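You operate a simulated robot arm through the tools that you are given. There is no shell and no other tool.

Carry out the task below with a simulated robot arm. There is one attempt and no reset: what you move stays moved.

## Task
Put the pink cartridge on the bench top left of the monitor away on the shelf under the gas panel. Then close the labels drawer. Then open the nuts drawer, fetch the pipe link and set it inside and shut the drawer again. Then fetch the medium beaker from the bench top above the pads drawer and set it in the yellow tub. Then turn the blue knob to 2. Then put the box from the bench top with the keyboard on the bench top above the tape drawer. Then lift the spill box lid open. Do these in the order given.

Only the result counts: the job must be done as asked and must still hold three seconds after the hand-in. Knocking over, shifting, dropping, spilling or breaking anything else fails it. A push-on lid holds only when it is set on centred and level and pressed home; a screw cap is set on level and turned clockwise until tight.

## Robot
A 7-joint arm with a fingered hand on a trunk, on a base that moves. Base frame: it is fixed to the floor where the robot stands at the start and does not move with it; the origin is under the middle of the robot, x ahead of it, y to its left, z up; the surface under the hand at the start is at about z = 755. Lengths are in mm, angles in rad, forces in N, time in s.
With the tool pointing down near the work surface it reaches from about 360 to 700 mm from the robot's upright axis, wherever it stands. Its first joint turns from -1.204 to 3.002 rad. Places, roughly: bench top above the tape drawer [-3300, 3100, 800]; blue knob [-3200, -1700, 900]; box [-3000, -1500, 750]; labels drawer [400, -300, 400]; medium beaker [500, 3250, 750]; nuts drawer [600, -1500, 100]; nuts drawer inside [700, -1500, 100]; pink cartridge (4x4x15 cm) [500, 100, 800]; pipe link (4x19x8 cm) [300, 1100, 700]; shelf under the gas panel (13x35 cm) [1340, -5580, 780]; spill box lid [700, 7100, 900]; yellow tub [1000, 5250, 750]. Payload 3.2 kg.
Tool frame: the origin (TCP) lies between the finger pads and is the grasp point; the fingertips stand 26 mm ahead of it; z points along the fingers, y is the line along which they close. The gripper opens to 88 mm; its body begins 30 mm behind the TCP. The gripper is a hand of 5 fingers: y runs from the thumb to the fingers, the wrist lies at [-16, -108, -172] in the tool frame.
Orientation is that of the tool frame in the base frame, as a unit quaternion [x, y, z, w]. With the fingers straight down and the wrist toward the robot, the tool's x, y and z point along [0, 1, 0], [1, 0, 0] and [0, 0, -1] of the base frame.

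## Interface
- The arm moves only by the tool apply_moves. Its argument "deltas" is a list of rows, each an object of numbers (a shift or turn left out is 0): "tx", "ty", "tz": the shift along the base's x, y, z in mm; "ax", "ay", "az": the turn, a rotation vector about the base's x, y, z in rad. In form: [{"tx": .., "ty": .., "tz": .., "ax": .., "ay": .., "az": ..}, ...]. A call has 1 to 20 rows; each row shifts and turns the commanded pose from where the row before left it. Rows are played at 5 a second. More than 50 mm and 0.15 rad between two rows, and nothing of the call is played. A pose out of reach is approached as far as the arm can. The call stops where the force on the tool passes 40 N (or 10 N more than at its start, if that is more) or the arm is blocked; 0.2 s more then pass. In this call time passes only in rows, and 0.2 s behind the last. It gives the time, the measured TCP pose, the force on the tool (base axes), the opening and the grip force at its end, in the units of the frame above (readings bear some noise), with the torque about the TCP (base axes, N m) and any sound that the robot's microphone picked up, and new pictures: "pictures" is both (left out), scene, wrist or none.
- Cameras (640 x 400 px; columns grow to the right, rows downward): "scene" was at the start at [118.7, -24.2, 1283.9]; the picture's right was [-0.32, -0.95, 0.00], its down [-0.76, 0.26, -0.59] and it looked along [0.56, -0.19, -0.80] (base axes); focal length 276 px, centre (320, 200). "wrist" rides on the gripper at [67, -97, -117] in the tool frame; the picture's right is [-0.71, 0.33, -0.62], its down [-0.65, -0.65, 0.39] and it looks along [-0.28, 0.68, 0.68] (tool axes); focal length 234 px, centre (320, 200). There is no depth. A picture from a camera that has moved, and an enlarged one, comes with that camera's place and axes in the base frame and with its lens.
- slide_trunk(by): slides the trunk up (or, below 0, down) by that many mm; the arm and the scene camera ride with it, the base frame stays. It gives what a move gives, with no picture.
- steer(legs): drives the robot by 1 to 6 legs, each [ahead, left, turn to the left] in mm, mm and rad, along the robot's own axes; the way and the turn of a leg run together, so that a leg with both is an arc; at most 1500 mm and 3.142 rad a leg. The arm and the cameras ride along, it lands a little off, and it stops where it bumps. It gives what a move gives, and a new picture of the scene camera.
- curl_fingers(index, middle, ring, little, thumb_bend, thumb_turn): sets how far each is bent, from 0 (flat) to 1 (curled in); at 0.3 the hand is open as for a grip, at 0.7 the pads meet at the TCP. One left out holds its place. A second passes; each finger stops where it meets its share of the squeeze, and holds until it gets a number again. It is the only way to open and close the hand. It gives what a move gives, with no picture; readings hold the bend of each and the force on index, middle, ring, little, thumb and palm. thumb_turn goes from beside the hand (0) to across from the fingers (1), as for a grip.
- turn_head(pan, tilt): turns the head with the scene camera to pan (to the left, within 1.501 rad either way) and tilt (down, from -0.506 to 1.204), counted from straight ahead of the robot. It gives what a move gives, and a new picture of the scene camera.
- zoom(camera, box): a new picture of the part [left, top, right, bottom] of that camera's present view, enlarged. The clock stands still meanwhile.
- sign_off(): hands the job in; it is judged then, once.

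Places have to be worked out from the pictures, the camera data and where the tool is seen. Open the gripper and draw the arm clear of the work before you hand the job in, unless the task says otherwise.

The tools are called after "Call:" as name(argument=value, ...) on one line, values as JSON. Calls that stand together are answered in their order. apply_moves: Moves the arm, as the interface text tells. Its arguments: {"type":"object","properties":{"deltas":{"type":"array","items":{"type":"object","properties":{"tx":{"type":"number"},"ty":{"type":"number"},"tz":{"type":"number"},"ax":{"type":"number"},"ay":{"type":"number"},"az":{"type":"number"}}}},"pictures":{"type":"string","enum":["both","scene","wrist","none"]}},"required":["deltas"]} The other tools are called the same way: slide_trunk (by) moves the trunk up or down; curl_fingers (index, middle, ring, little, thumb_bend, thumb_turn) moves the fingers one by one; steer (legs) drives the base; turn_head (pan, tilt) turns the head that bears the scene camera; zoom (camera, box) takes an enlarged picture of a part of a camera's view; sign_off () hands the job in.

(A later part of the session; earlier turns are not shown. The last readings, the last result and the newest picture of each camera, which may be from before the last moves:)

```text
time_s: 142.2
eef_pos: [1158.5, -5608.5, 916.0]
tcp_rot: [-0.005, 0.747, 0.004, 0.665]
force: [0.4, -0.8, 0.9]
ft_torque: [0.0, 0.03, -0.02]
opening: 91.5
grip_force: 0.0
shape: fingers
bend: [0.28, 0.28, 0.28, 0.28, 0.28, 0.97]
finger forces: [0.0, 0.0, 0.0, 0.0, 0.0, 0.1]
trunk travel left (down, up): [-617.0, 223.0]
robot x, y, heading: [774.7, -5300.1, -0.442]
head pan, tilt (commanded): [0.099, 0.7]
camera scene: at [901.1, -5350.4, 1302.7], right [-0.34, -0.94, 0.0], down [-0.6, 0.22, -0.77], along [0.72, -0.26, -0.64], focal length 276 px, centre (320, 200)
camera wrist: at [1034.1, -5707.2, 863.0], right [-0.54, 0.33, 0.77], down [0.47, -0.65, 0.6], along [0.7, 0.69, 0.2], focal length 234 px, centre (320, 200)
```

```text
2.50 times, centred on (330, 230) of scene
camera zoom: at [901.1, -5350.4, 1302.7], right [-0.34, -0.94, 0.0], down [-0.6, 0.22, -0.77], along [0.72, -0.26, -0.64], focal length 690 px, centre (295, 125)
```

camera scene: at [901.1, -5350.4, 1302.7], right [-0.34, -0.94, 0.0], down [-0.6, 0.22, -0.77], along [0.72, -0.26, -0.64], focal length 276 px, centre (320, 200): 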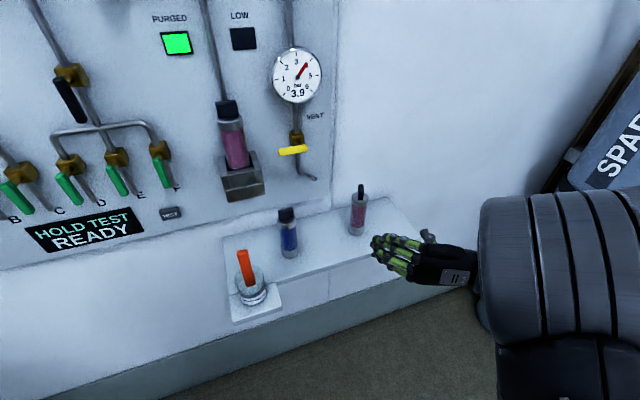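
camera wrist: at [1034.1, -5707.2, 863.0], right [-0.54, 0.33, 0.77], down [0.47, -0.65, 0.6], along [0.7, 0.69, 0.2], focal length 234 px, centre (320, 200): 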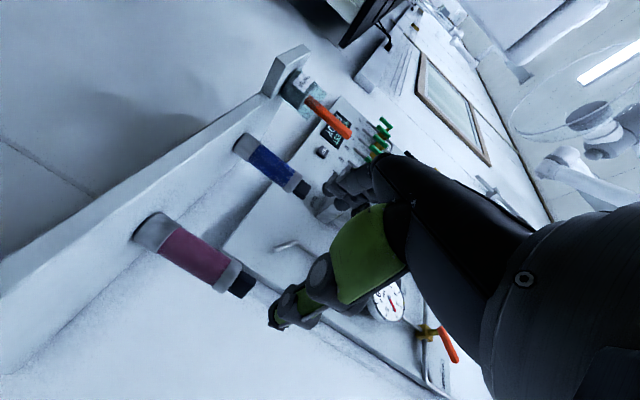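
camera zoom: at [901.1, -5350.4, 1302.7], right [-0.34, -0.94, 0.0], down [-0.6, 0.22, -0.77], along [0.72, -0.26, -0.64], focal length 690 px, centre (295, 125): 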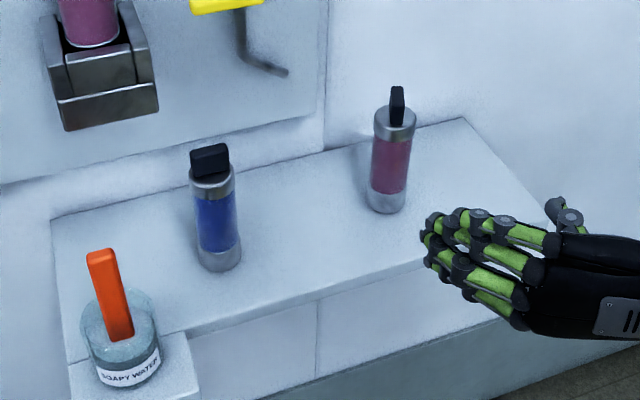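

Task 1 is done: the pink cartridge stands on the shelf. I raise the hand and back out the way I came, without rotating near the wall.

Call:
apply_moves(deltas=[{"tx": -10, "tz": 30}, {"tx": -10, "tz": 30}, {"tz": 30}, {"tz": 25}], pictures="none")

Call:
steer(legs=[[-80, 125, 0], [-1261, -609, 0], [0, 0, 0.447]])

```text
time_s: 143.2
eef_pos: [1139.1, -5609.0, 1029.3]
tcp_rot: [-0.004, 0.747, 0.004, 0.665]
force: [-0.9, 0.7, 0.9]
ft_torque: [0.06, 0.02, -0.03]
opening: 91.6
grip_force: 0.0
shape: fingers
bend: [0.28, 0.28, 0.28, 0.28, 0.28, 0.97]
finger forces: [0.1, 0.0, 0.1, 0.0, 0.1, 0.0]
trunk travel left (down, up): [-617.0, 223.0]
robot x, y, heading: [778.9, -5297.0, -0.448]
head pan, tilt (commanded): [0.099, 0.7]
```

```text
time_s: 152.5
eef_pos: [-182.9, -5287.3, 1029.4]
tcp_rot: [-0.173, 0.726, 0.154, 0.647]
force: [-0.1, -0.4, 0.4]
ft_torque: [0.02, -0.01, -0.02]
opening: 91.4
grip_force: 0.1
shape: fingers
bend: [0.28, 0.28, 0.28, 0.28, 0.28, 0.97]
finger forces: [0.1, 0.0, 0.0, 0.0, 0.0, 0.1]
trunk travel left (down, up): [-617.0, 223.0]
robot x, y, heading: [-642.1, -5163.7, 0.011]
head pan, tilt (commanded): [0.099, 0.7]
camera scene: at [-507.8, -5158.2, 1302.6], right [0.11, -0.99, 0.0], down [-0.64, -0.07, -0.76], along [0.76, 0.08, -0.64], focal length 276 px, centre (320, 200)
```

scene: 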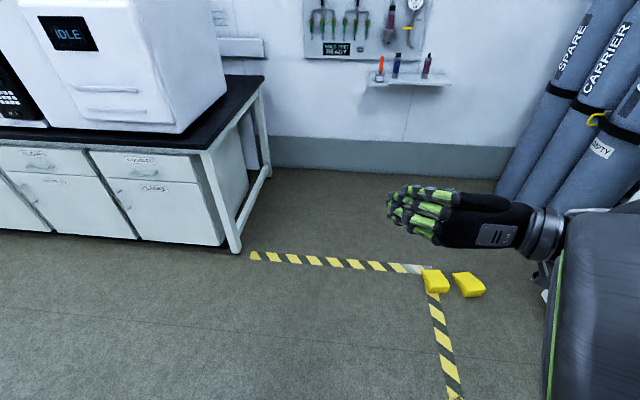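

All three cartridges are in place. I drive back along the aisle to in front of the labels drawer.

Call:
steer(legs=[[0, 1500, -0.011], [0, 1500, 0], [0, 1500, 0], [0, 320, 0]])

Call:
turn_head(pan=0.0, tilt=0.55)

```text
time_s: 175.8
eef_pos: [-161.0, -466.2, 1030.2]
tcp_rot: [-0.168, 0.727, 0.15, 0.648]
force: [-0.3, 0.4, -0.4]
ft_torque: [-0.02, 0.01, -0.01]
opening: 91.5
grip_force: 0.0
shape: fingers
bend: [0.28, 0.28, 0.28, 0.28, 0.28, 0.97]
finger forces: [0.0, 0.0, 0.0, 0.0, 0.0, 0.0]
trunk travel left (down, up): [-617.0, 223.0]
robot x, y, heading: [-621.6, -345.5, -0.0]
head pan, tilt (commanded): [0.099, 0.7]
camera scene: at [-485.4, -334.2, 1302.6], right [0.1, -1.0, 0.0], down [-0.64, -0.06, -0.76], along [0.76, 0.07, -0.64], focal length 276 px, centre (320, 200)
```

scene: 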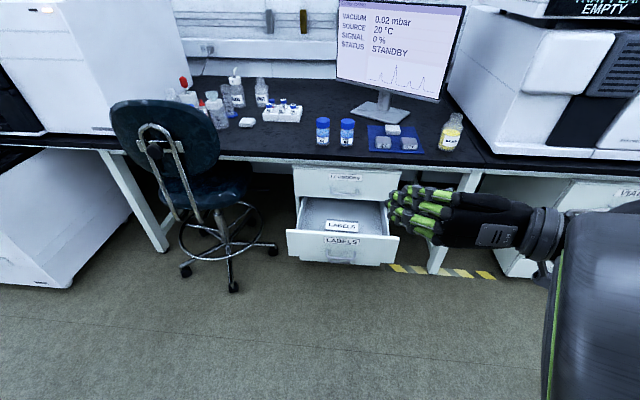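

```text
time_s: 176.4
eef_pos: [-161.1, -467.7, 1029.3]
tcp_rot: [-0.169, 0.728, 0.15, 0.647]
force: [0.1, 1.2, 0.4]
ft_torque: [0.01, -0.01, -0.01]
opening: 91.4
grip_force: 0.1
shape: fingers
bend: [0.28, 0.28, 0.28, 0.28, 0.28, 0.97]
finger forces: [0.0, 0.0, 0.1, 0.1, 0.1, 0.0]
trunk travel left (down, up): [-617.0, 223.0]
robot x, y, heading: [-621.1, -342.9, 0.001]
head pan, tilt (commanded): [0.0, 0.55]
camera scene: at [-480.2, -343.4, 1315.7], right [0.0, -1.0, 0.0], down [-0.52, 0.0, -0.85], along [0.85, 0.0, -0.52], focal length 276 px, centre (320, 200)
```

scene: 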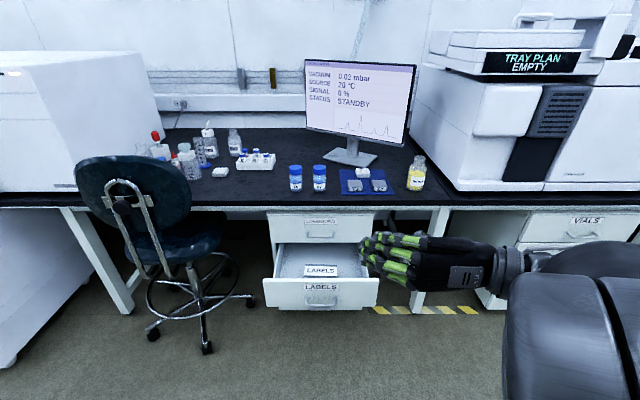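

The labels drawer front is at x≈245, z≈364–525, y≈−130…−564, handle in the middle. I make a fist, and lower the trunk so the hand is at drawer height while still far away.

Call:
curl_fingers(index=1.0, middle=1.0, ring=1.0, little=1.0, thumb_bend=0.9)

Call:
slide_trunk(by=-560)

Call:
turn_head(pan=-0.05, tilt=0.35)

```text
time_s: 177.4
eef_pos: [-161.7, -466.4, 1029.4]
tcp_rot: [-0.168, 0.727, 0.151, 0.648]
force: [0.4, -0.7, -0.3]
ft_torque: [-0.01, 0.01, -0.01]
opening: 0.0
grip_force: 0.0
shape: fingers
bend: [0.8, 1.0, 1.0, 1.0, 0.79, 0.97]
finger forces: [0.1, 0.0, 0.0, 0.0, 0.0, 0.0]
trunk travel left (down, up): [-617.0, 223.0]
robot x, y, heading: [-618.5, -341.8, -0.008]
head pan, tilt (commanded): [0.0, 0.55]
```

```text
refused: -560 is not a number from -400 to 400
```

```text
time_s: 178.2
eef_pos: [-161.1, -467.9, 1029.9]
tcp_rot: [-0.168, 0.727, 0.151, 0.649]
force: [-0.4, 0.0, 0.6]
ft_torque: [0.01, 0.02, 0.02]
opening: 0.2
grip_force: 0.2
shape: fingers
bend: [0.82, 1.0, 1.0, 1.0, 0.8, 0.97]
finger forces: [0.0, 0.0, 0.0, 0.0, 0.1, 0.0]
trunk travel left (down, up): [-617.0, 223.0]
robot x, y, heading: [-619.8, -341.5, -0.005]
head pan, tilt (commanded): [-0.051, 0.351]
camera scene: at [-477.0, -348.0, 1333.9], right [-0.05, -1.0, 0.0], down [-0.34, 0.02, -0.94], along [0.94, -0.05, -0.34], focal length 276 px, centre (320, 200)
```

scene: 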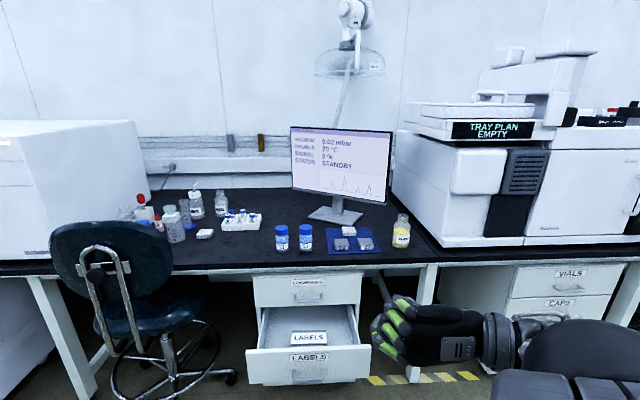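

The trunk slides at most 400 at once; the fist is made. I lower it in two steps.

Call:
slide_trunk(by=-350)

Call:
slide_trunk(by=-200)

Call:
turn_head(pan=-0.05, tilt=0.4)

```text
time_s: 181.6
eef_pos: [-161.4, -467.4, 679.4]
tcp_rot: [-0.169, 0.727, 0.151, 0.648]
force: [0.0, 0.1, -1.0]
ft_torque: [0.03, 0.01, 0.0]
opening: 0.0
grip_force: 0.0
shape: fingers
bend: [0.83, 1.0, 1.0, 1.0, 0.8, 0.97]
finger forces: [0.0, 0.1, 0.0, 0.0, 0.0, 0.0]
trunk travel left (down, up): [-267.0, 573.0]
robot x, y, heading: [-618.9, -342.3, -0.001]
head pan, tilt (commanded): [-0.051, 0.351]
```

```text
time_s: 183.8
eef_pos: [-162.3, -466.5, 479.3]
tcp_rot: [-0.169, 0.728, 0.15, 0.648]
force: [0.9, 0.1, -0.9]
ft_torque: [0.02, 0.01, -0.01]
opening: 0.0
grip_force: 0.0
shape: fingers
bend: [0.83, 1.0, 1.0, 1.0, 0.8, 0.97]
finger forces: [0.0, 0.0, 0.1, 0.1, 0.0, 0.1]
trunk travel left (down, up): [-67.0, 773.0]
robot x, y, heading: [-620.3, -340.4, -0.008]
head pan, tilt (commanded): [-0.051, 0.351]
```

```text
time_s: 184.4
eef_pos: [-160.8, -466.7, 479.7]
tcp_rot: [-0.169, 0.727, 0.15, 0.648]
force: [-0.3, 0.3, -0.1]
ft_torque: [0.01, -0.02, 0.03]
opening: 0.0
grip_force: 0.1
shape: fingers
bend: [0.83, 1.0, 1.0, 1.0, 0.8, 0.97]
finger forces: [0.0, 0.1, 0.1, 0.1, 0.0, 0.0]
trunk travel left (down, up): [-67.0, 773.0]
robot x, y, heading: [-614.2, -344.4, -0.007]
head pan, tilt (commanded): [-0.051, 0.4]
camera scene: at [-477.5, -348.0, 779.5], right [-0.05, -1.0, 0.0], down [-0.39, 0.02, -0.92], along [0.92, -0.05, -0.39], focal length 276 px, centre (320, 200)
```

scene: 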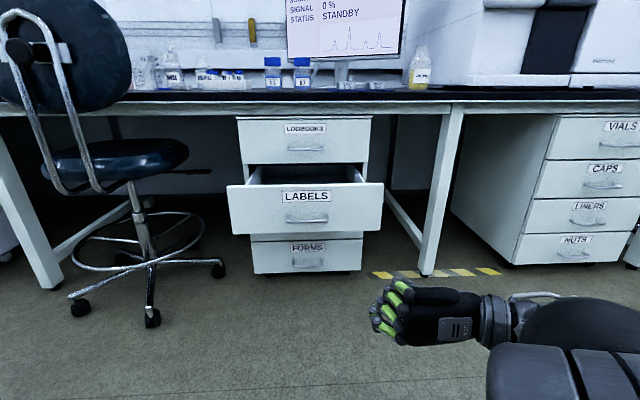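

Clear view: the labels front spans z≈367–525, handle at y≈−290…−405. I drive ahead so the fist stops ~60 mm short of the front at y≈−470.

Call:
steer(legs=[[325, 0, 0.005]])

Call:
apply_moves(deltas=[{"tz": -15}, {"tz": 0}])

```text
time_s: 186.6
eef_pos: [164.4, -465.7, 478.3]
tcp_rot: [-0.17, 0.727, 0.15, 0.648]
force: [-0.1, -0.1, 0.2]
ft_torque: [0.0, 0.0, 0.02]
opening: 0.0
grip_force: 0.1
shape: fingers
bend: [0.83, 1.0, 1.0, 1.0, 0.8, 0.97]
finger forces: [0.0, 0.1, 0.0, 0.0, 0.1, 0.0]
trunk travel left (down, up): [-67.0, 773.0]
robot x, y, heading: [-296.4, -345.0, 0.003]
head pan, tilt (commanded): [-0.051, 0.4]
camera scene: at [-152.3, -348.1, 779.5], right [-0.05, -1.0, 0.0], down [-0.39, 0.02, -0.92], along [0.92, -0.05, -0.39], focal length 276 px, centre (320, 200)
```

scene: 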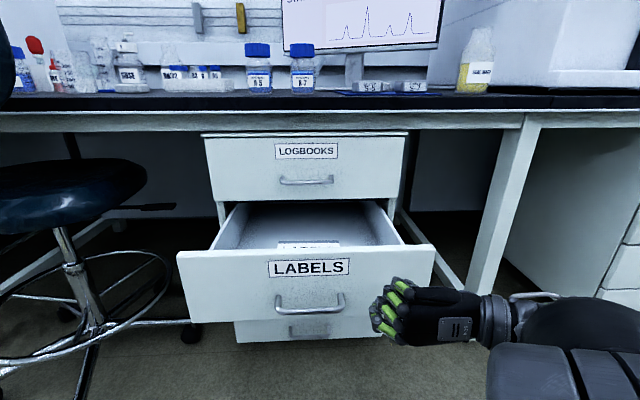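

```text
time_s: 187.2
eef_pos: [164.2, -464.6, 464.2]
tcp_rot: [-0.17, 0.727, 0.151, 0.648]
force: [-0.1, 0.1, 0.6]
ft_torque: [0.02, -0.01, 0.03]
opening: 0.0
grip_force: 0.0
shape: fingers
bend: [0.83, 1.0, 1.0, 1.0, 0.8, 0.97]
finger forces: [0.0, 0.0, 0.0, 0.0, 0.0, 0.0]
trunk travel left (down, up): [-67.0, 773.0]
robot x, y, heading: [-294.7, -343.9, -0.001]
head pan, tilt (commanded): [-0.051, 0.4]
camera scene: at [-152.3, -348.1, 779.5], right [-0.05, -1.0, 0.0], down [-0.39, 0.02, -0.92], along [0.92, -0.05, -0.39], focal length 276 px, centre (320, 200)
camera wrist: at [95.8, -607.7, 411.6], right [-0.63, 0.06, 0.77], down [0.7, -0.38, 0.6], along [0.33, 0.92, 0.2], focal length 234 px, centre (320, 200)
```

scene: 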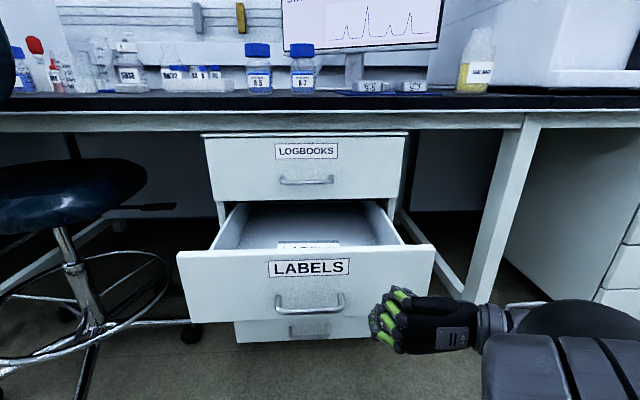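
wrist: 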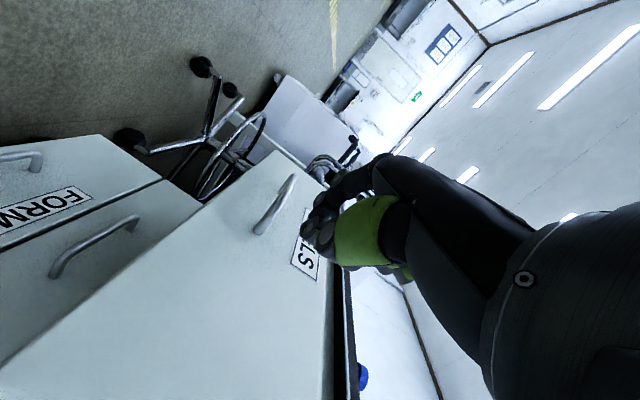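

The fist is just right of the handle. I push ahead in 20 mm steps and read the force.

Call:
apply_moves(deltas=[{"tx": 20}, {"tx": 20}, {"tx": 20}, {"tx": 20}, {"tx": 20}, {"tx": 20}])

```text
time_s: 188.6
eef_pos: [284.2, -466.8, 464.9]
tcp_rot: [-0.169, 0.727, 0.151, 0.648]
force: [0.7, 0.2, -0.4]
ft_torque: [0.03, -0.01, 0.0]
opening: 0.0
grip_force: 0.1
shape: fingers
bend: [0.84, 1.0, 1.0, 1.0, 0.82, 0.97]
finger forces: [0.0, 0.1, 0.0, 0.0, 0.0, 0.0]
trunk travel left (down, up): [-67.0, 773.0]
robot x, y, heading: [-293.9, -341.8, 0.004]
head pan, tilt (commanded): [-0.051, 0.4]
camera scene: at [-152.3, -348.1, 779.5], right [-0.05, -1.0, 0.0], down [-0.39, 0.02, -0.92], along [0.92, -0.05, -0.39], focal length 276 px, centre (320, 200)
camera wrist: at [216.1, -608.7, 412.0], right [-0.63, 0.06, 0.77], down [0.7, -0.38, 0.6], along [0.33, 0.92, 0.2], focal length 234 px, centre (320, 200)
```

scene: 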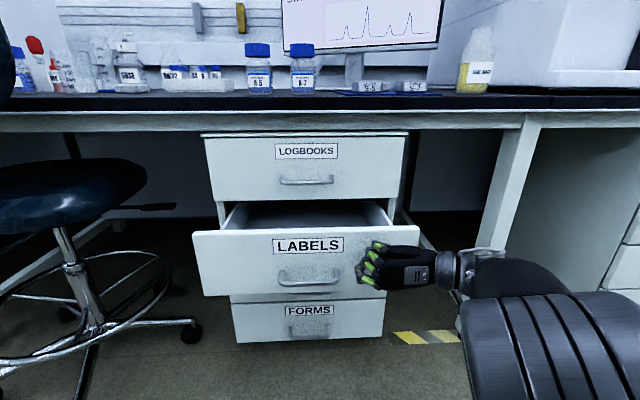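
wrist: 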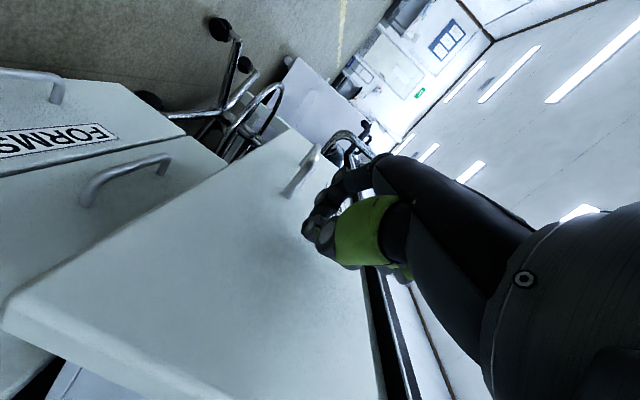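

The drawer slides in easily. I keep pushing.

Call:
apply_moves(deltas=[{"tx": 20}, {"tx": 20}, {"tx": 20}, {"tx": 20}])

```text
time_s: 189.6
eef_pos: [363.9, -466.4, 464.2]
tcp_rot: [-0.17, 0.727, 0.151, 0.648]
force: [0.0, -0.6, -0.5]
ft_torque: [-0.01, 0.0, 0.0]
opening: 0.0
grip_force: 0.1
shape: fingers
bend: [0.85, 1.0, 1.0, 1.0, 0.82, 0.97]
finger forces: [0.0, 0.1, 0.0, 0.0, 0.0, 0.0]
trunk travel left (down, up): [-67.0, 773.0]
robot x, y, heading: [-291.3, -343.1, 0.003]
head pan, tilt (commanded): [-0.051, 0.4]
camera scene: at [-152.3, -348.1, 779.5], right [-0.05, -1.0, 0.0], down [-0.39, 0.02, -0.92], along [0.92, -0.05, -0.39], focal length 276 px, centre (320, 200)
camera wrist: at [295.3, -608.6, 412.4], right [-0.63, 0.06, 0.77], down [0.7, -0.38, 0.6], along [0.33, 0.92, 0.2], focal length 234 px, centre (320, 200)
```

scene: 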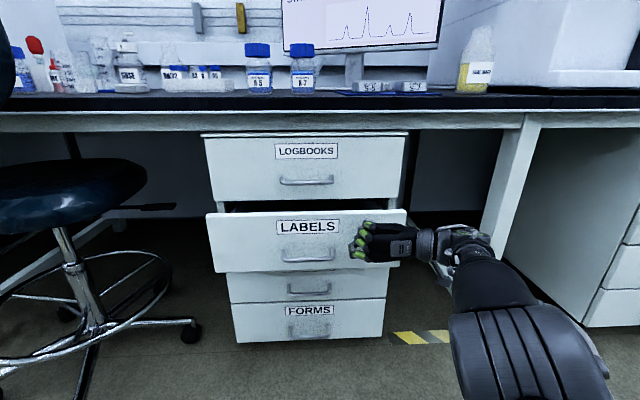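
wrist: 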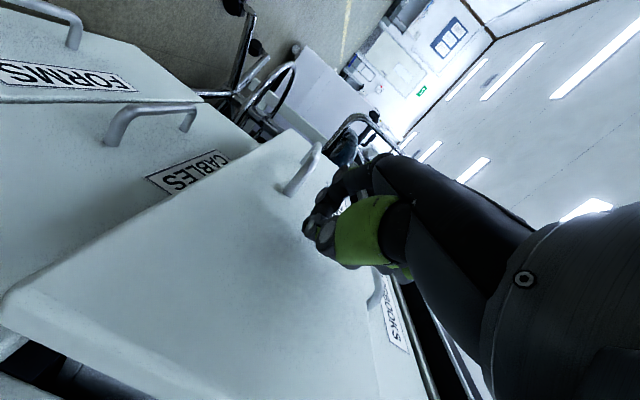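

Nearly closed. I push on until it meets the stop.

Call:
apply_moves(deltas=[{"tx": 15}, {"tx": 15}, {"tx": 15}, {"tx": 10}, {"tx": 10}])

```text
time_s: 190.8
eef_pos: [413.5, -463.1, 462.3]
tcp_rot: [-0.17, 0.727, 0.151, 0.648]
force: [0.0, 0.1, -0.1]
ft_torque: [-0.02, 0.01, 0.05]
opening: 0.1
grip_force: 0.1
shape: fingers
bend: [0.85, 1.0, 1.0, 1.0, 0.83, 0.97]
finger forces: [0.0, 0.1, 0.0, 0.0, 0.1, 0.0]
out of reach, approached as far as the arm can: row 4, 5
trunk travel left (down, up): [-67.0, 773.0]
robot x, y, heading: [-294.7, -343.1, -0.001]
head pan, tilt (commanded): [-0.051, 0.4]
camera scene: at [-152.3, -348.1, 779.5], right [-0.05, -1.0, 0.0], down [-0.39, 0.02, -0.92], along [0.92, -0.05, -0.39], focal length 276 px, centre (320, 200)
camera wrist: at [345.1, -604.4, 410.2], right [-0.63, 0.06, 0.77], down [0.7, -0.38, 0.6], along [0.33, 0.92, 0.2], focal length 234 px, centre (320, 200)
```

scene: 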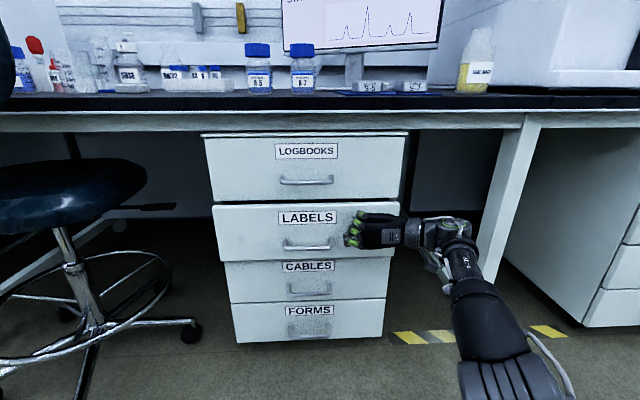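
wrist: 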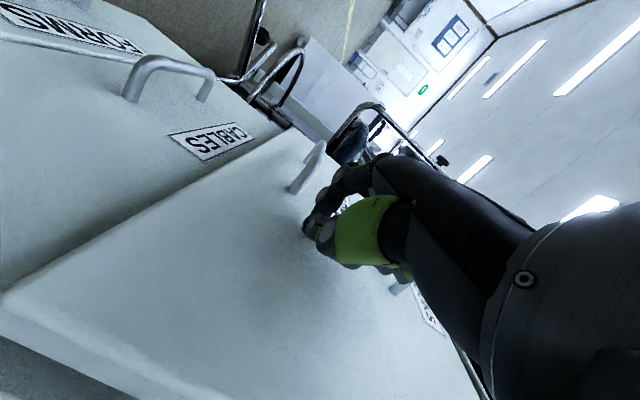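

The arm is at its reach with ~25 mm left to close. I retract, drive 90 mm ahead, and push again.

Call:
apply_moves(deltas=[{"tx": -25}, {"tx": -25}, {"tx": -25}, {"tx": -25}, {"tx": -20}], pictures="none")

Call:
steer(legs=[[95, 0, 0]])

Call:
apply_moves(deltas=[{"tx": 10}, {"tx": 10}, {"tx": 10}, {"tx": 10}, {"tx": 10}, {"tx": 10}, {"tx": 10}, {"tx": 8}, {"tx": 8}])

```text
time_s: 192.0
eef_pos: [293.6, -461.5, 462.3]
tcp_rot: [-0.17, 0.727, 0.151, 0.648]
force: [0.2, -0.2, -0.7]
ft_torque: [0.03, 0.01, -0.01]
opening: 0.0
grip_force: 0.0
shape: fingers
bend: [0.85, 1.0, 1.0, 1.0, 0.83, 0.97]
finger forces: [0.1, 0.1, 0.0, 0.0, 0.0, 0.0]
trunk travel left (down, up): [-67.0, 773.0]
robot x, y, heading: [-293.7, -341.8, 0.005]
head pan, tilt (commanded): [-0.051, 0.4]
```

```text
time_s: 193.1
eef_pos: [391.2, -462.1, 463.0]
tcp_rot: [-0.171, 0.726, 0.151, 0.648]
force: [-0.6, 0.0, -0.1]
ft_torque: [-0.01, -0.01, -0.02]
opening: 0.0
grip_force: 0.1
shape: fingers
bend: [0.85, 1.0, 1.0, 1.0, 0.83, 0.97]
finger forces: [0.0, 0.0, 0.0, 0.0, 0.0, 0.1]
trunk travel left (down, up): [-67.0, 773.0]
robot x, y, heading: [-194.8, -341.0, 0.002]
head pan, tilt (commanded): [-0.051, 0.4]
camera scene: at [-56.2, -348.0, 779.5], right [-0.05, -1.0, 0.0], down [-0.39, 0.02, -0.92], along [0.92, -0.05, -0.39], focal length 276 px, centre (320, 200)
```

scene: 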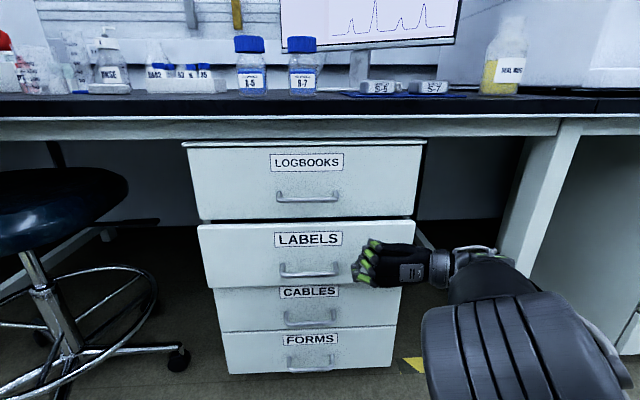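

```text
time_s: 194.8
eef_pos: [457.7, -463.8, 462.2]
tcp_rot: [-0.173, 0.728, 0.156, 0.645]
force: [-22.6, -0.7, 0.7]
ft_torque: [0.0, 0.23, 0.17]
opening: 0.1
grip_force: 18.9
shape: fingers
bend: [0.94, 1.0, 1.0, 1.0, 0.93, 0.98]
finger forces: [0.0, 1.8, 0.1, 0.0, 37.1, 0.1]
trunk travel left (down, up): [-67.0, 773.0]
robot x, y, heading: [-199.6, -343.5, 0.001]
head pan, tilt (commanded): [-0.051, 0.4]
stopped in row 8: the force on the tool passed its limit at 47 N (the readings are from after the stop); the commanded pose is now the measured one
camera scene: at [-58.7, -348.5, 779.8], right [-0.05, -1.0, 0.0], down [-0.39, 0.02, -0.92], along [0.92, -0.05, -0.39], focal length 276 px, centre (320, 200)
camera wrist: at [390.7, -605.7, 411.0], right [-0.63, 0.05, 0.78], down [0.71, -0.37, 0.6], along [0.32, 0.93, 0.2], focal length 234 px, centre (320, 200)
```

scene: 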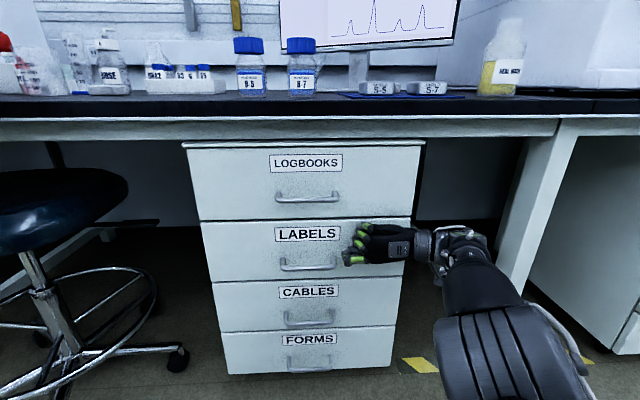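
wrist: 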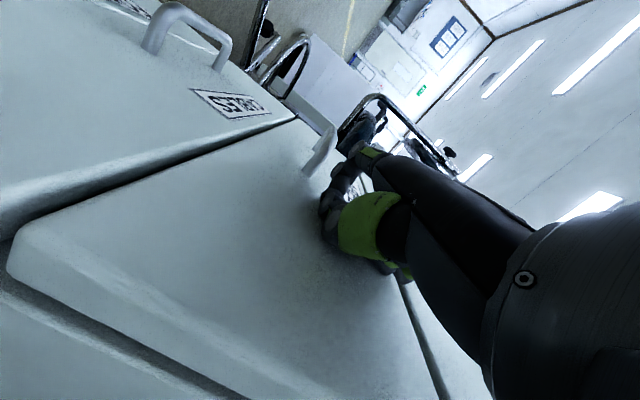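

The stop came at 47 N – the drawer seems fully in. I retract and zoom at the front to verify it's flush.

Call:
apply_moves(deltas=[{"tx": -25}, {"tx": -25}, {"tx": -25}, {"tx": -20}], pictures="none")

Call:
steer(legs=[[-300, 0, 0]])

Call:
zoom(camera="scene", box=[190, 100, 430, 260])

```text
time_s: 195.8
eef_pos: [365.6, -462.7, 460.5]
tcp_rot: [-0.173, 0.727, 0.154, 0.646]
force: [0.4, -0.5, -0.6]
ft_torque: [0.0, -0.02, 0.0]
opening: 20.8
grip_force: 0.1
shape: fingers
bend: [1.0, 1.0, 1.0, 1.0, 0.85, 0.97]
finger forces: [0.1, 0.1, 0.0, 0.0, 0.0, 0.0]
trunk travel left (down, up): [-67.0, 773.0]
robot x, y, heading: [-197.2, -344.8, -0.001]
head pan, tilt (commanded): [-0.051, 0.4]
```

```text
time_s: 197.8
eef_pos: [65.7, -462.5, 460.9]
tcp_rot: [-0.173, 0.728, 0.154, 0.645]
force: [-0.3, 0.0, 0.3]
ft_torque: [-0.03, 0.0, 0.04]
opening: 21.2
grip_force: 0.0
shape: fingers
bend: [1.0, 1.0, 1.0, 1.0, 0.85, 0.97]
finger forces: [0.0, 0.0, 0.0, 0.1, 0.0, 0.0]
trunk travel left (down, up): [-67.0, 773.0]
robot x, y, heading: [-503.7, -342.9, 0.002]
head pan, tilt (commanded): [-0.051, 0.4]
camera scene: at [-355.6, -348.2, 779.5], right [-0.05, -1.0, 0.0], down [-0.39, 0.02, -0.92], along [0.92, -0.05, -0.39], focal length 276 px, centre (320, 200)
```

scene: 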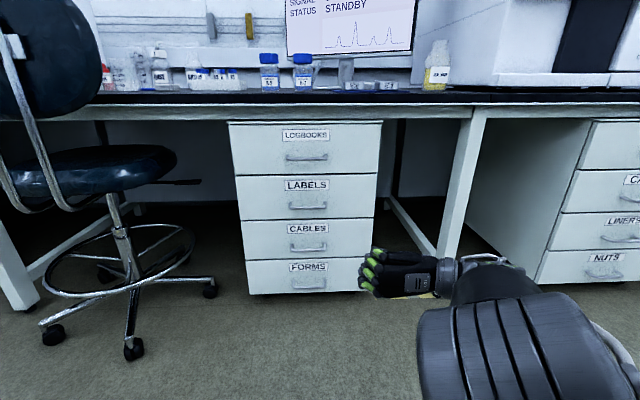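

```text
2.50 times, centred on (310, 180) of scene
camera zoom: at [-355.6, -348.2, 779.5], right [-0.05, -1.0, 0.0], down [-0.39, 0.02, -0.92], along [0.92, -0.05, -0.39], focal length 690 px, centre (345, 250)
```

zoom: 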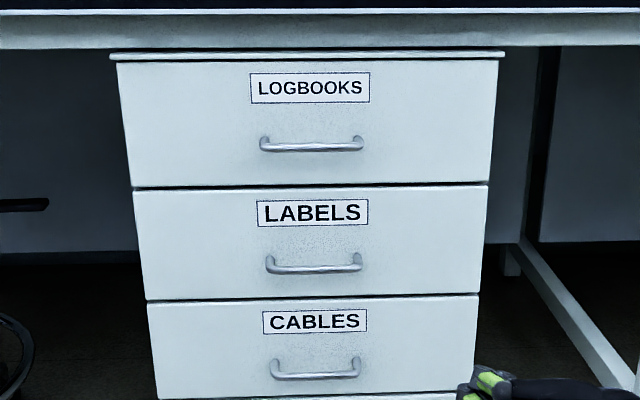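

The labels drawer is flush. Next is the nuts drawer: I open the hand to neutral and drive right to stand in front of that drawer unit, then inspect the handle.

Call:
curl_fingers(index=0.3, middle=0.3, ring=0.3, little=0.3, thumb_bend=0.3)

Call:
steer(legs=[[-150, -1130, 0]])

Call:
turn_head(pan=0.0, tilt=0.55)

```text
time_s: 198.8
eef_pos: [67.2, -461.2, 461.9]
tcp_rot: [-0.172, 0.728, 0.154, 0.645]
force: [0.0, -0.8, -0.4]
ft_torque: [0.0, -0.01, 0.01]
opening: 87.3
grip_force: 0.1
shape: fingers
bend: [0.3, 0.3, 0.3, 0.3, 0.3, 0.97]
finger forces: [0.1, 0.0, 0.0, 0.1, 0.1, 0.0]
trunk travel left (down, up): [-67.0, 773.0]
robot x, y, heading: [-496.7, -341.0, -0.001]
head pan, tilt (commanded): [-0.051, 0.4]
```

```text
time_s: 204.6
eef_pos: [-81.1, -1586.5, 460.3]
tcp_rot: [-0.174, 0.728, 0.156, 0.645]
force: [0.0, 1.0, 0.9]
ft_torque: [0.01, -0.02, -0.01]
opening: 87.4
grip_force: 0.0
shape: fingers
bend: [0.3, 0.3, 0.3, 0.3, 0.3, 0.97]
finger forces: [0.1, 0.0, 0.0, 0.0, 0.0, 0.0]
trunk travel left (down, up): [-67.0, 773.0]
robot x, y, heading: [-646.4, -1473.1, 0.005]
head pan, tilt (commanded): [-0.051, 0.4]
camera scene: at [-503.6, -1475.8, 779.5], right [-0.05, -1.0, 0.0], down [-0.39, 0.02, -0.92], along [0.92, -0.04, -0.39], focal length 276 px, centre (320, 200)
```

scene: 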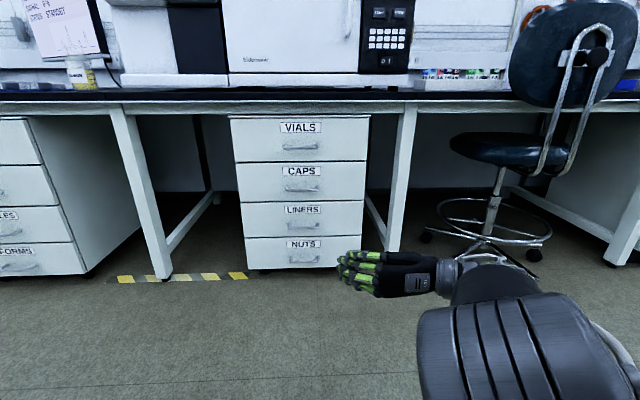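

```text
time_s: 205.3
eef_pos: [-81.4, -1587.3, 460.5]
tcp_rot: [-0.174, 0.727, 0.155, 0.646]
force: [-0.4, -0.5, 0.0]
ft_torque: [0.01, 0.05, 0.05]
opening: 87.5
grip_force: 0.1
shape: fingers
bend: [0.3, 0.3, 0.3, 0.3, 0.3, 0.97]
finger forces: [0.0, 0.1, 0.0, 0.0, 0.0, 0.0]
trunk travel left (down, up): [-67.0, 773.0]
robot x, y, heading: [-645.3, -1470.9, 0.005]
head pan, tilt (commanded): [0.0, 0.55]
camera scene: at [-506.3, -1471.2, 765.8], right [0.0, -1.0, 0.0], down [-0.52, 0.0, -0.85], along [0.85, 0.0, -0.52], focal length 276 px, centre (320, 200)
```

scene: 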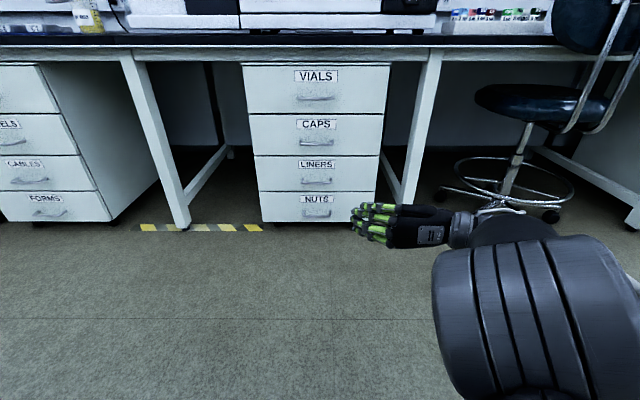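

The nuts front spans z≈66–214 with its bow handle at roughly (415, −1461, 140). I'll need the hand pointing forward-down with fingers over the bar, so I re-orient it here in free space: first pitch the tool down, then yaw back.

Call:
apply_moves(deltas=[{"ax": -0.0667, "ay": 0.1286}, {"ax": -0.0667, "ay": 0.1286}, {"ax": -0.0667, "ay": 0.1286}, {"ax": -0.0667, "ay": 0.1286}, {"ax": -0.0667, "ay": 0.1286}, {"ax": -0.0667, "ay": 0.1286}, {"ax": -0.0667, "ay": 0.1286}, {"ax": -0.0667, "ay": 0.1286}, {"ax": -0.0667, "ay": 0.1286}, {"ax": -0.0667, "ay": 0.1286}], pictures="scene")

```text
time_s: 207.5
eef_pos: [-94.7, -1595.9, 450.0]
tcp_rot: [-0.233, 0.967, 0.021, 0.096]
force: [0.3, -0.4, -0.4]
ft_torque: [-0.01, 0.0, -0.03]
opening: 87.5
grip_force: 0.0
shape: fingers
bend: [0.3, 0.3, 0.3, 0.3, 0.3, 0.97]
finger forces: [0.0, 0.1, 0.0, 0.1, 0.0, 0.0]
out of reach, approached as far as the arm can: row 9, 10
trunk travel left (down, up): [-67.0, 773.0]
robot x, y, heading: [-645.6, -1467.8, -0.001]
head pan, tilt (commanded): [0.0, 0.55]
camera scene: at [-506.3, -1471.1, 765.7], right [0.01, -1.0, 0.0], down [-0.52, 0.0, -0.85], along [0.85, 0.0, -0.52], focal length 276 px, centre (320, 200)
```

scene: 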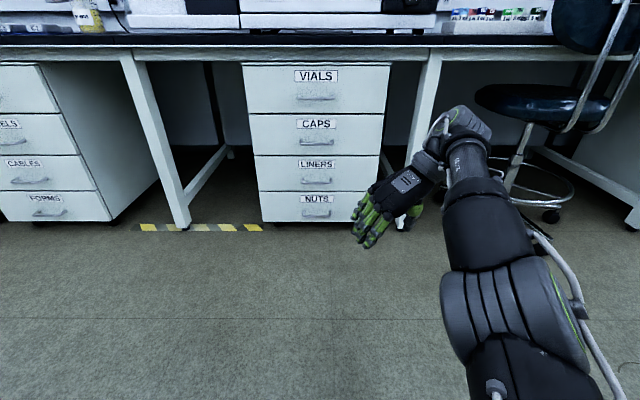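

Now yaw back toward the default (wrist toward the robot).

Call:
apply_moves(deltas=[{"az": -0.145}, {"az": -0.145}, {"az": -0.145}, {"az": -0.145}, {"az": -0.145}, {"az": -0.145}, {"az": -0.145}, {"az": -0.145}, {"az": -0.145}, {"az": -0.145}, {"az": -0.145}, {"az": -0.145}, {"az": -0.145}, {"az": -0.145}], pictures="scene")

```text
time_s: 210.5
eef_pos: [-94.8, -1596.8, 450.9]
tcp_rot: [0.699, 0.709, -0.068, 0.067]
force: [0.3, -0.2, -0.3]
ft_torque: [-0.03, -0.01, -0.03]
opening: 87.7
grip_force: 0.0
shape: fingers
bend: [0.3, 0.3, 0.3, 0.3, 0.3, 0.97]
finger forces: [0.0, 0.1, 0.1, 0.0, 0.1, 0.1]
trunk travel left (down, up): [-67.0, 773.0]
robot x, y, heading: [-645.1, -1472.7, 0.007]
head pan, tilt (commanded): [0.0, 0.55]
camera scene: at [-506.4, -1471.1, 765.7], right [0.01, -1.0, 0.0], down [-0.52, 0.0, -0.85], along [0.85, 0.0, -0.52], focal length 276 px, centre (320, 200)
```

scene: 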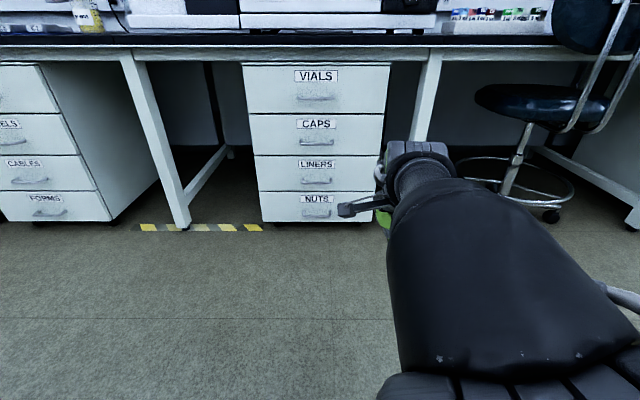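

The hand is near the default orientation with an 11° sideways tilt. I correct that and pitch the fingers 45° forward.

Call:
apply_moves(deltas=[{"ax": 0.095}, {"ax": 0.095}, {"ay": -0.131, "ty": 20}, {"ay": -0.131, "ty": 20}, {"ay": -0.131, "ty": 20}, {"ay": -0.131, "ty": 20}, {"ay": -0.131, "ty": 20}, {"ay": -0.131, "ty": 20}, {"ty": 15}], pictures="both")

```text
time_s: 212.5
eef_pos: [-57.4, -1466.4, 441.1]
tcp_rot: [0.65, 0.657, 0.265, 0.275]
force: [0.1, 0.5, 0.1]
ft_torque: [0.02, 0.0, -0.03]
opening: 87.5
grip_force: 0.1
shape: fingers
bend: [0.3, 0.3, 0.3, 0.3, 0.3, 0.97]
finger forces: [0.1, 0.0, 0.0, 0.0, 0.0, 0.0]
out of reach, approached as far as the arm can: row 3, 4, 5
trunk travel left (down, up): [-67.0, 773.0]
robot x, y, heading: [-643.0, -1470.9, 0.007]
head pan, tilt (commanded): [0.0, 0.55]
camera scene: at [-506.3, -1471.2, 765.8], right [0.0, -1.0, 0.0], down [-0.52, 0.0, -0.85], along [0.85, 0.0, -0.52], focal length 276 px, centre (320, 200)
camera wrist: at [-209.9, -1400.4, 455.1], right [-0.2, -0.7, 0.69], down [-0.18, -0.66, -0.73], along [0.96, -0.27, 0.0], focal length 234 px, centre (320, 200)
```

scene: 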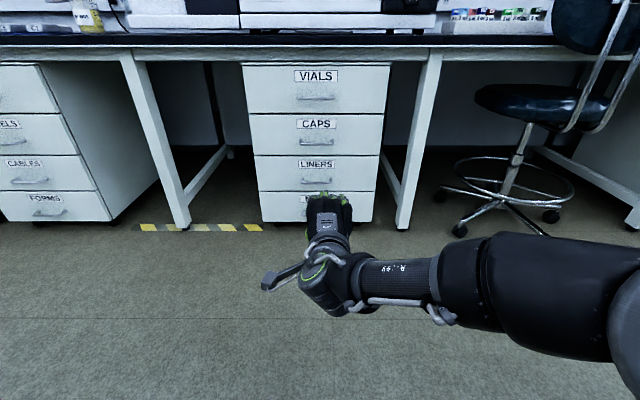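
wrist: 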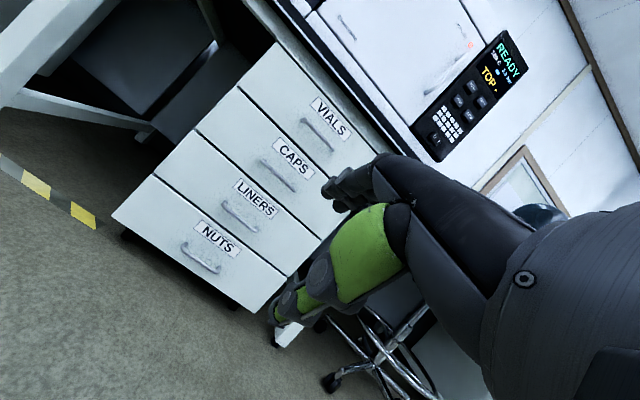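

The fingers now point 45° forward-down and the wrist camera sees the nuts handle. I lower the hand in free space to about z=170 to test the reach.

Call:
apply_moves(deltas=[{"tz": -27}, {"tz": -27}, {"tz": -27}, {"tz": -27}, {"tz": -27}, {"tz": -27}, {"tz": -27}, {"tz": -27}, {"tz": -27}, {"tz": -27}], pictures="both")

```text
time_s: 214.7
eef_pos: [-56.9, -1467.6, 170.9]
tcp_rot: [0.649, 0.658, 0.267, 0.274]
force: [-0.6, 0.5, 0.4]
ft_torque: [-0.02, 0.03, 0.01]
opening: 87.7
grip_force: 0.0
shape: fingers
bend: [0.3, 0.3, 0.3, 0.3, 0.3, 0.97]
finger forces: [0.0, 0.1, 0.0, 0.0, 0.1, 0.1]
trunk travel left (down, up): [-67.0, 773.0]
robot x, y, heading: [-644.7, -1471.5, 0.007]
head pan, tilt (commanded): [0.0, 0.55]
camera scene: at [-506.4, -1471.1, 765.8], right [0.01, -1.0, 0.0], down [-0.52, 0.0, -0.85], along [0.85, 0.0, -0.52], focal length 276 px, centre (320, 200)
camera wrist: at [-209.8, -1401.4, 184.9], right [-0.2, -0.7, 0.69], down [-0.18, -0.66, -0.73], along [0.96, -0.27, 0.01], focal length 234 px, centre (320, 200)
```

scene: 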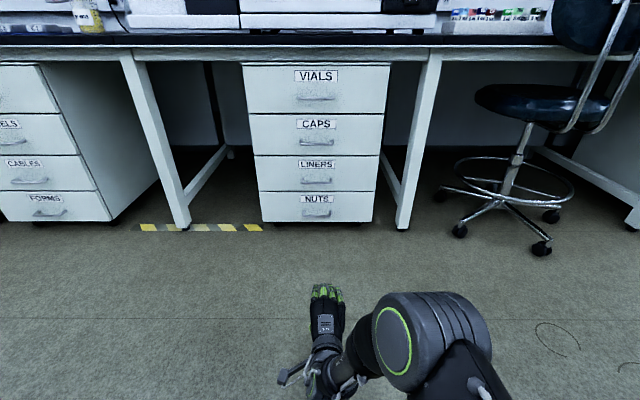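
wrist: 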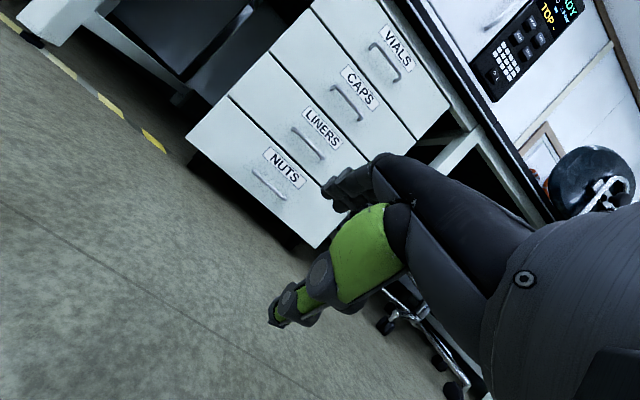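

Reach is fine. Triangulating the two wrist views puts the nuts handle bar at about (423, −1446, 125). I zoom for detail.

Call:
zoom(camera="wrist", box=[200, 120, 360, 250])

Call:
zoom(camera="scene", box=[240, 140, 400, 240])

```text
3.08 times, centred on (280, 185) of wrist
camera zoom: at [-209.8, -1401.4, 184.9], right [-0.2, -0.7, 0.69], down [-0.18, -0.66, -0.73], along [0.96, -0.27, 0.01], focal length 720 px, centre (443, 246)
```

zoom: 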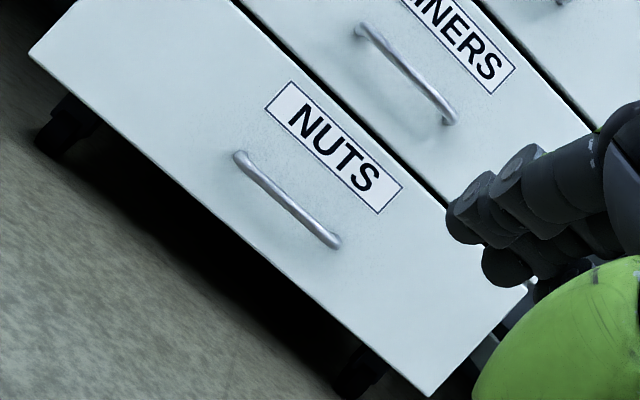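

```text
4.00 times, centred on (320, 190) of scene
camera zoom: at [-506.4, -1471.1, 765.8], right [0.01, -1.0, 0.0], down [-0.52, 0.0, -0.85], along [0.85, 0.0, -0.52], focal length 1105 px, centre (320, 240)
```

zoom: 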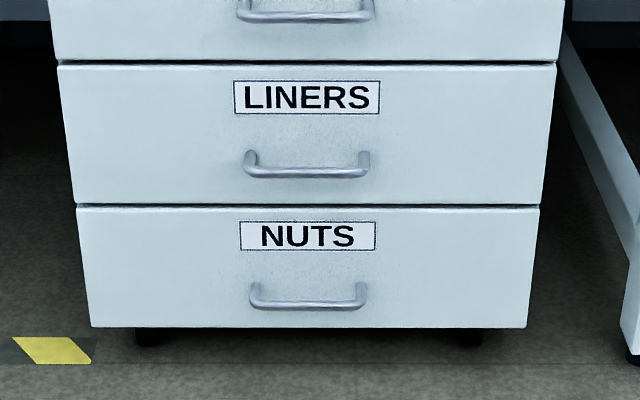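

The bow handle protrudes ~33 mm with its bar near (415, −1450, 125). I'll preset the fingers partly closed with the thumb open, tuck the hand back and up, then drive ahead.

Call:
curl_fingers(index=0.56, middle=0.56, ring=0.56, little=0.56, thumb_bend=0.35)

Call:
apply_moves(deltas=[{"tx": -25, "tz": 12, "ty": 8}, {"tx": -25, "tz": 12, "ty": 8}, {"tx": -20, "tz": 12}, {"tx": -15}], pictures="none")

Call:
steer(legs=[[485, 0, -0.005]])

Call:
turn_head(pan=0.05, tilt=0.95)

Call:
apply_moves(deltas=[{"tz": 0}], pictures="wrist")

```text
time_s: 215.7
eef_pos: [-57.6, -1467.3, 171.0]
tcp_rot: [0.649, 0.657, 0.266, 0.275]
force: [0.0, -0.5, 0.1]
ft_torque: [0.03, 0.0, 0.01]
opening: 56.3
grip_force: 0.0
shape: fingers
bend: [0.56, 0.56, 0.56, 0.56, 0.35, 0.97]
finger forces: [0.0, 0.0, 0.0, 0.1, 0.1, 0.1]
trunk travel left (down, up): [-67.0, 773.0]
robot x, y, heading: [-645.8, -1471.5, 0.007]
head pan, tilt (commanded): [0.0, 0.55]
```

```text
time_s: 216.7
eef_pos: [-142.8, -1452.1, 206.7]
tcp_rot: [0.649, 0.658, 0.266, 0.273]
force: [-0.6, -0.4, -0.5]
ft_torque: [0.01, -0.01, 0.03]
opening: 55.9
grip_force: 0.0
shape: fingers
bend: [0.56, 0.56, 0.56, 0.56, 0.35, 0.97]
finger forces: [0.1, 0.0, 0.0, 0.1, 0.0, 0.0]
trunk travel left (down, up): [-67.0, 773.0]
robot x, y, heading: [-647.4, -1471.3, 0.007]
head pan, tilt (commanded): [0.0, 0.55]
```

```text
time_s: 219.6
eef_pos: [345.2, -1455.7, 206.7]
tcp_rot: [0.653, 0.654, 0.265, 0.275]
force: [-0.1, -0.7, -0.1]
ft_torque: [-0.02, 0.0, 0.01]
opening: 56.0
grip_force: 0.0
shape: fingers
bend: [0.56, 0.56, 0.56, 0.56, 0.35, 0.97]
finger forces: [0.0, 0.0, 0.0, 0.1, 0.0, 0.0]
trunk travel left (down, up): [-67.0, 773.0]
robot x, y, heading: [-155.9, -1473.0, -0.008]
head pan, tilt (commanded): [0.0, 0.55]
camera scene: at [-18.8, -1472.5, 765.7], right [0.0, -1.0, 0.0], down [-0.52, 0.0, -0.85], along [0.85, 0.0, -0.52], focal length 276 px, centre (320, 200)
```

scene: 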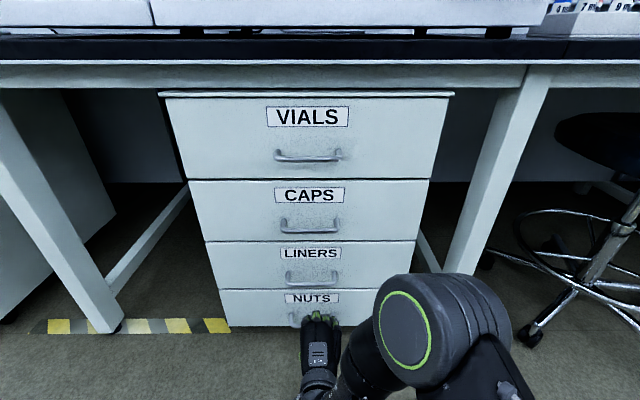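

```text
time_s: 220.5
eef_pos: [344.6, -1457.3, 205.9]
tcp_rot: [0.652, 0.655, 0.265, 0.275]
force: [0.5, -0.2, 0.6]
ft_torque: [-0.04, -0.01, 0.03]
opening: 56.0
grip_force: 0.0
shape: fingers
bend: [0.56, 0.56, 0.56, 0.56, 0.35, 0.97]
finger forces: [0.0, 0.1, 0.0, 0.0, 0.1, 0.1]
trunk travel left (down, up): [-67.0, 773.0]
robot x, y, heading: [-160.9, -1470.3, -0.004]
head pan, tilt (commanded): [0.051, 0.949]
camera scene: at [-35.9, -1468.7, 732.9], right [0.05, -1.0, 0.0], down [-0.81, -0.04, -0.58], along [0.58, 0.03, -0.81], focal length 276 px, centre (320, 200)
```

scene: 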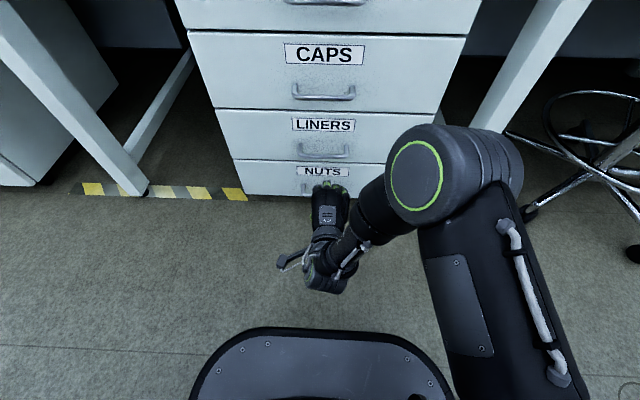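

```text
time_s: 220.9
eef_pos: [345.4, -1456.9, 206.4]
tcp_rot: [0.652, 0.654, 0.265, 0.276]
force: [-0.1, -0.1, -0.2]
ft_torque: [-0.01, -0.01, 0.01]
opening: 56.0
grip_force: 0.0
shape: fingers
bend: [0.56, 0.56, 0.56, 0.56, 0.35, 0.97]
finger forces: [0.1, 0.0, 0.1, 0.0, 0.0, 0.1]
trunk travel left (down, up): [-67.0, 773.0]
robot x, y, heading: [-158.9, -1470.1, -0.003]
head pan, tilt (commanded): [0.051, 0.949]
camera wrist: at [193.1, -1389.1, 221.3], right [-0.21, -0.7, 0.69], down [-0.19, -0.66, -0.73], along [0.96, -0.28, 0.0], focal length 234 px, centre (320, 200)
```

wrist: 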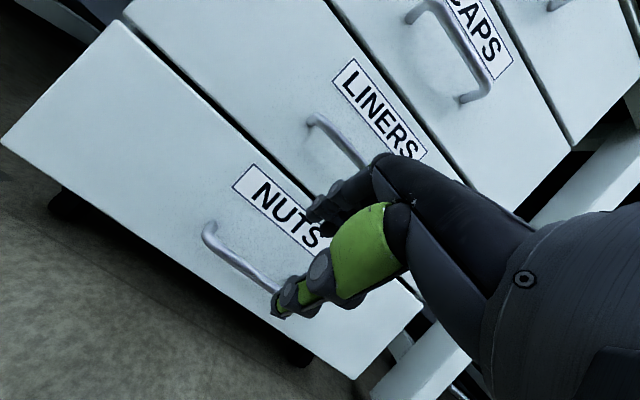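

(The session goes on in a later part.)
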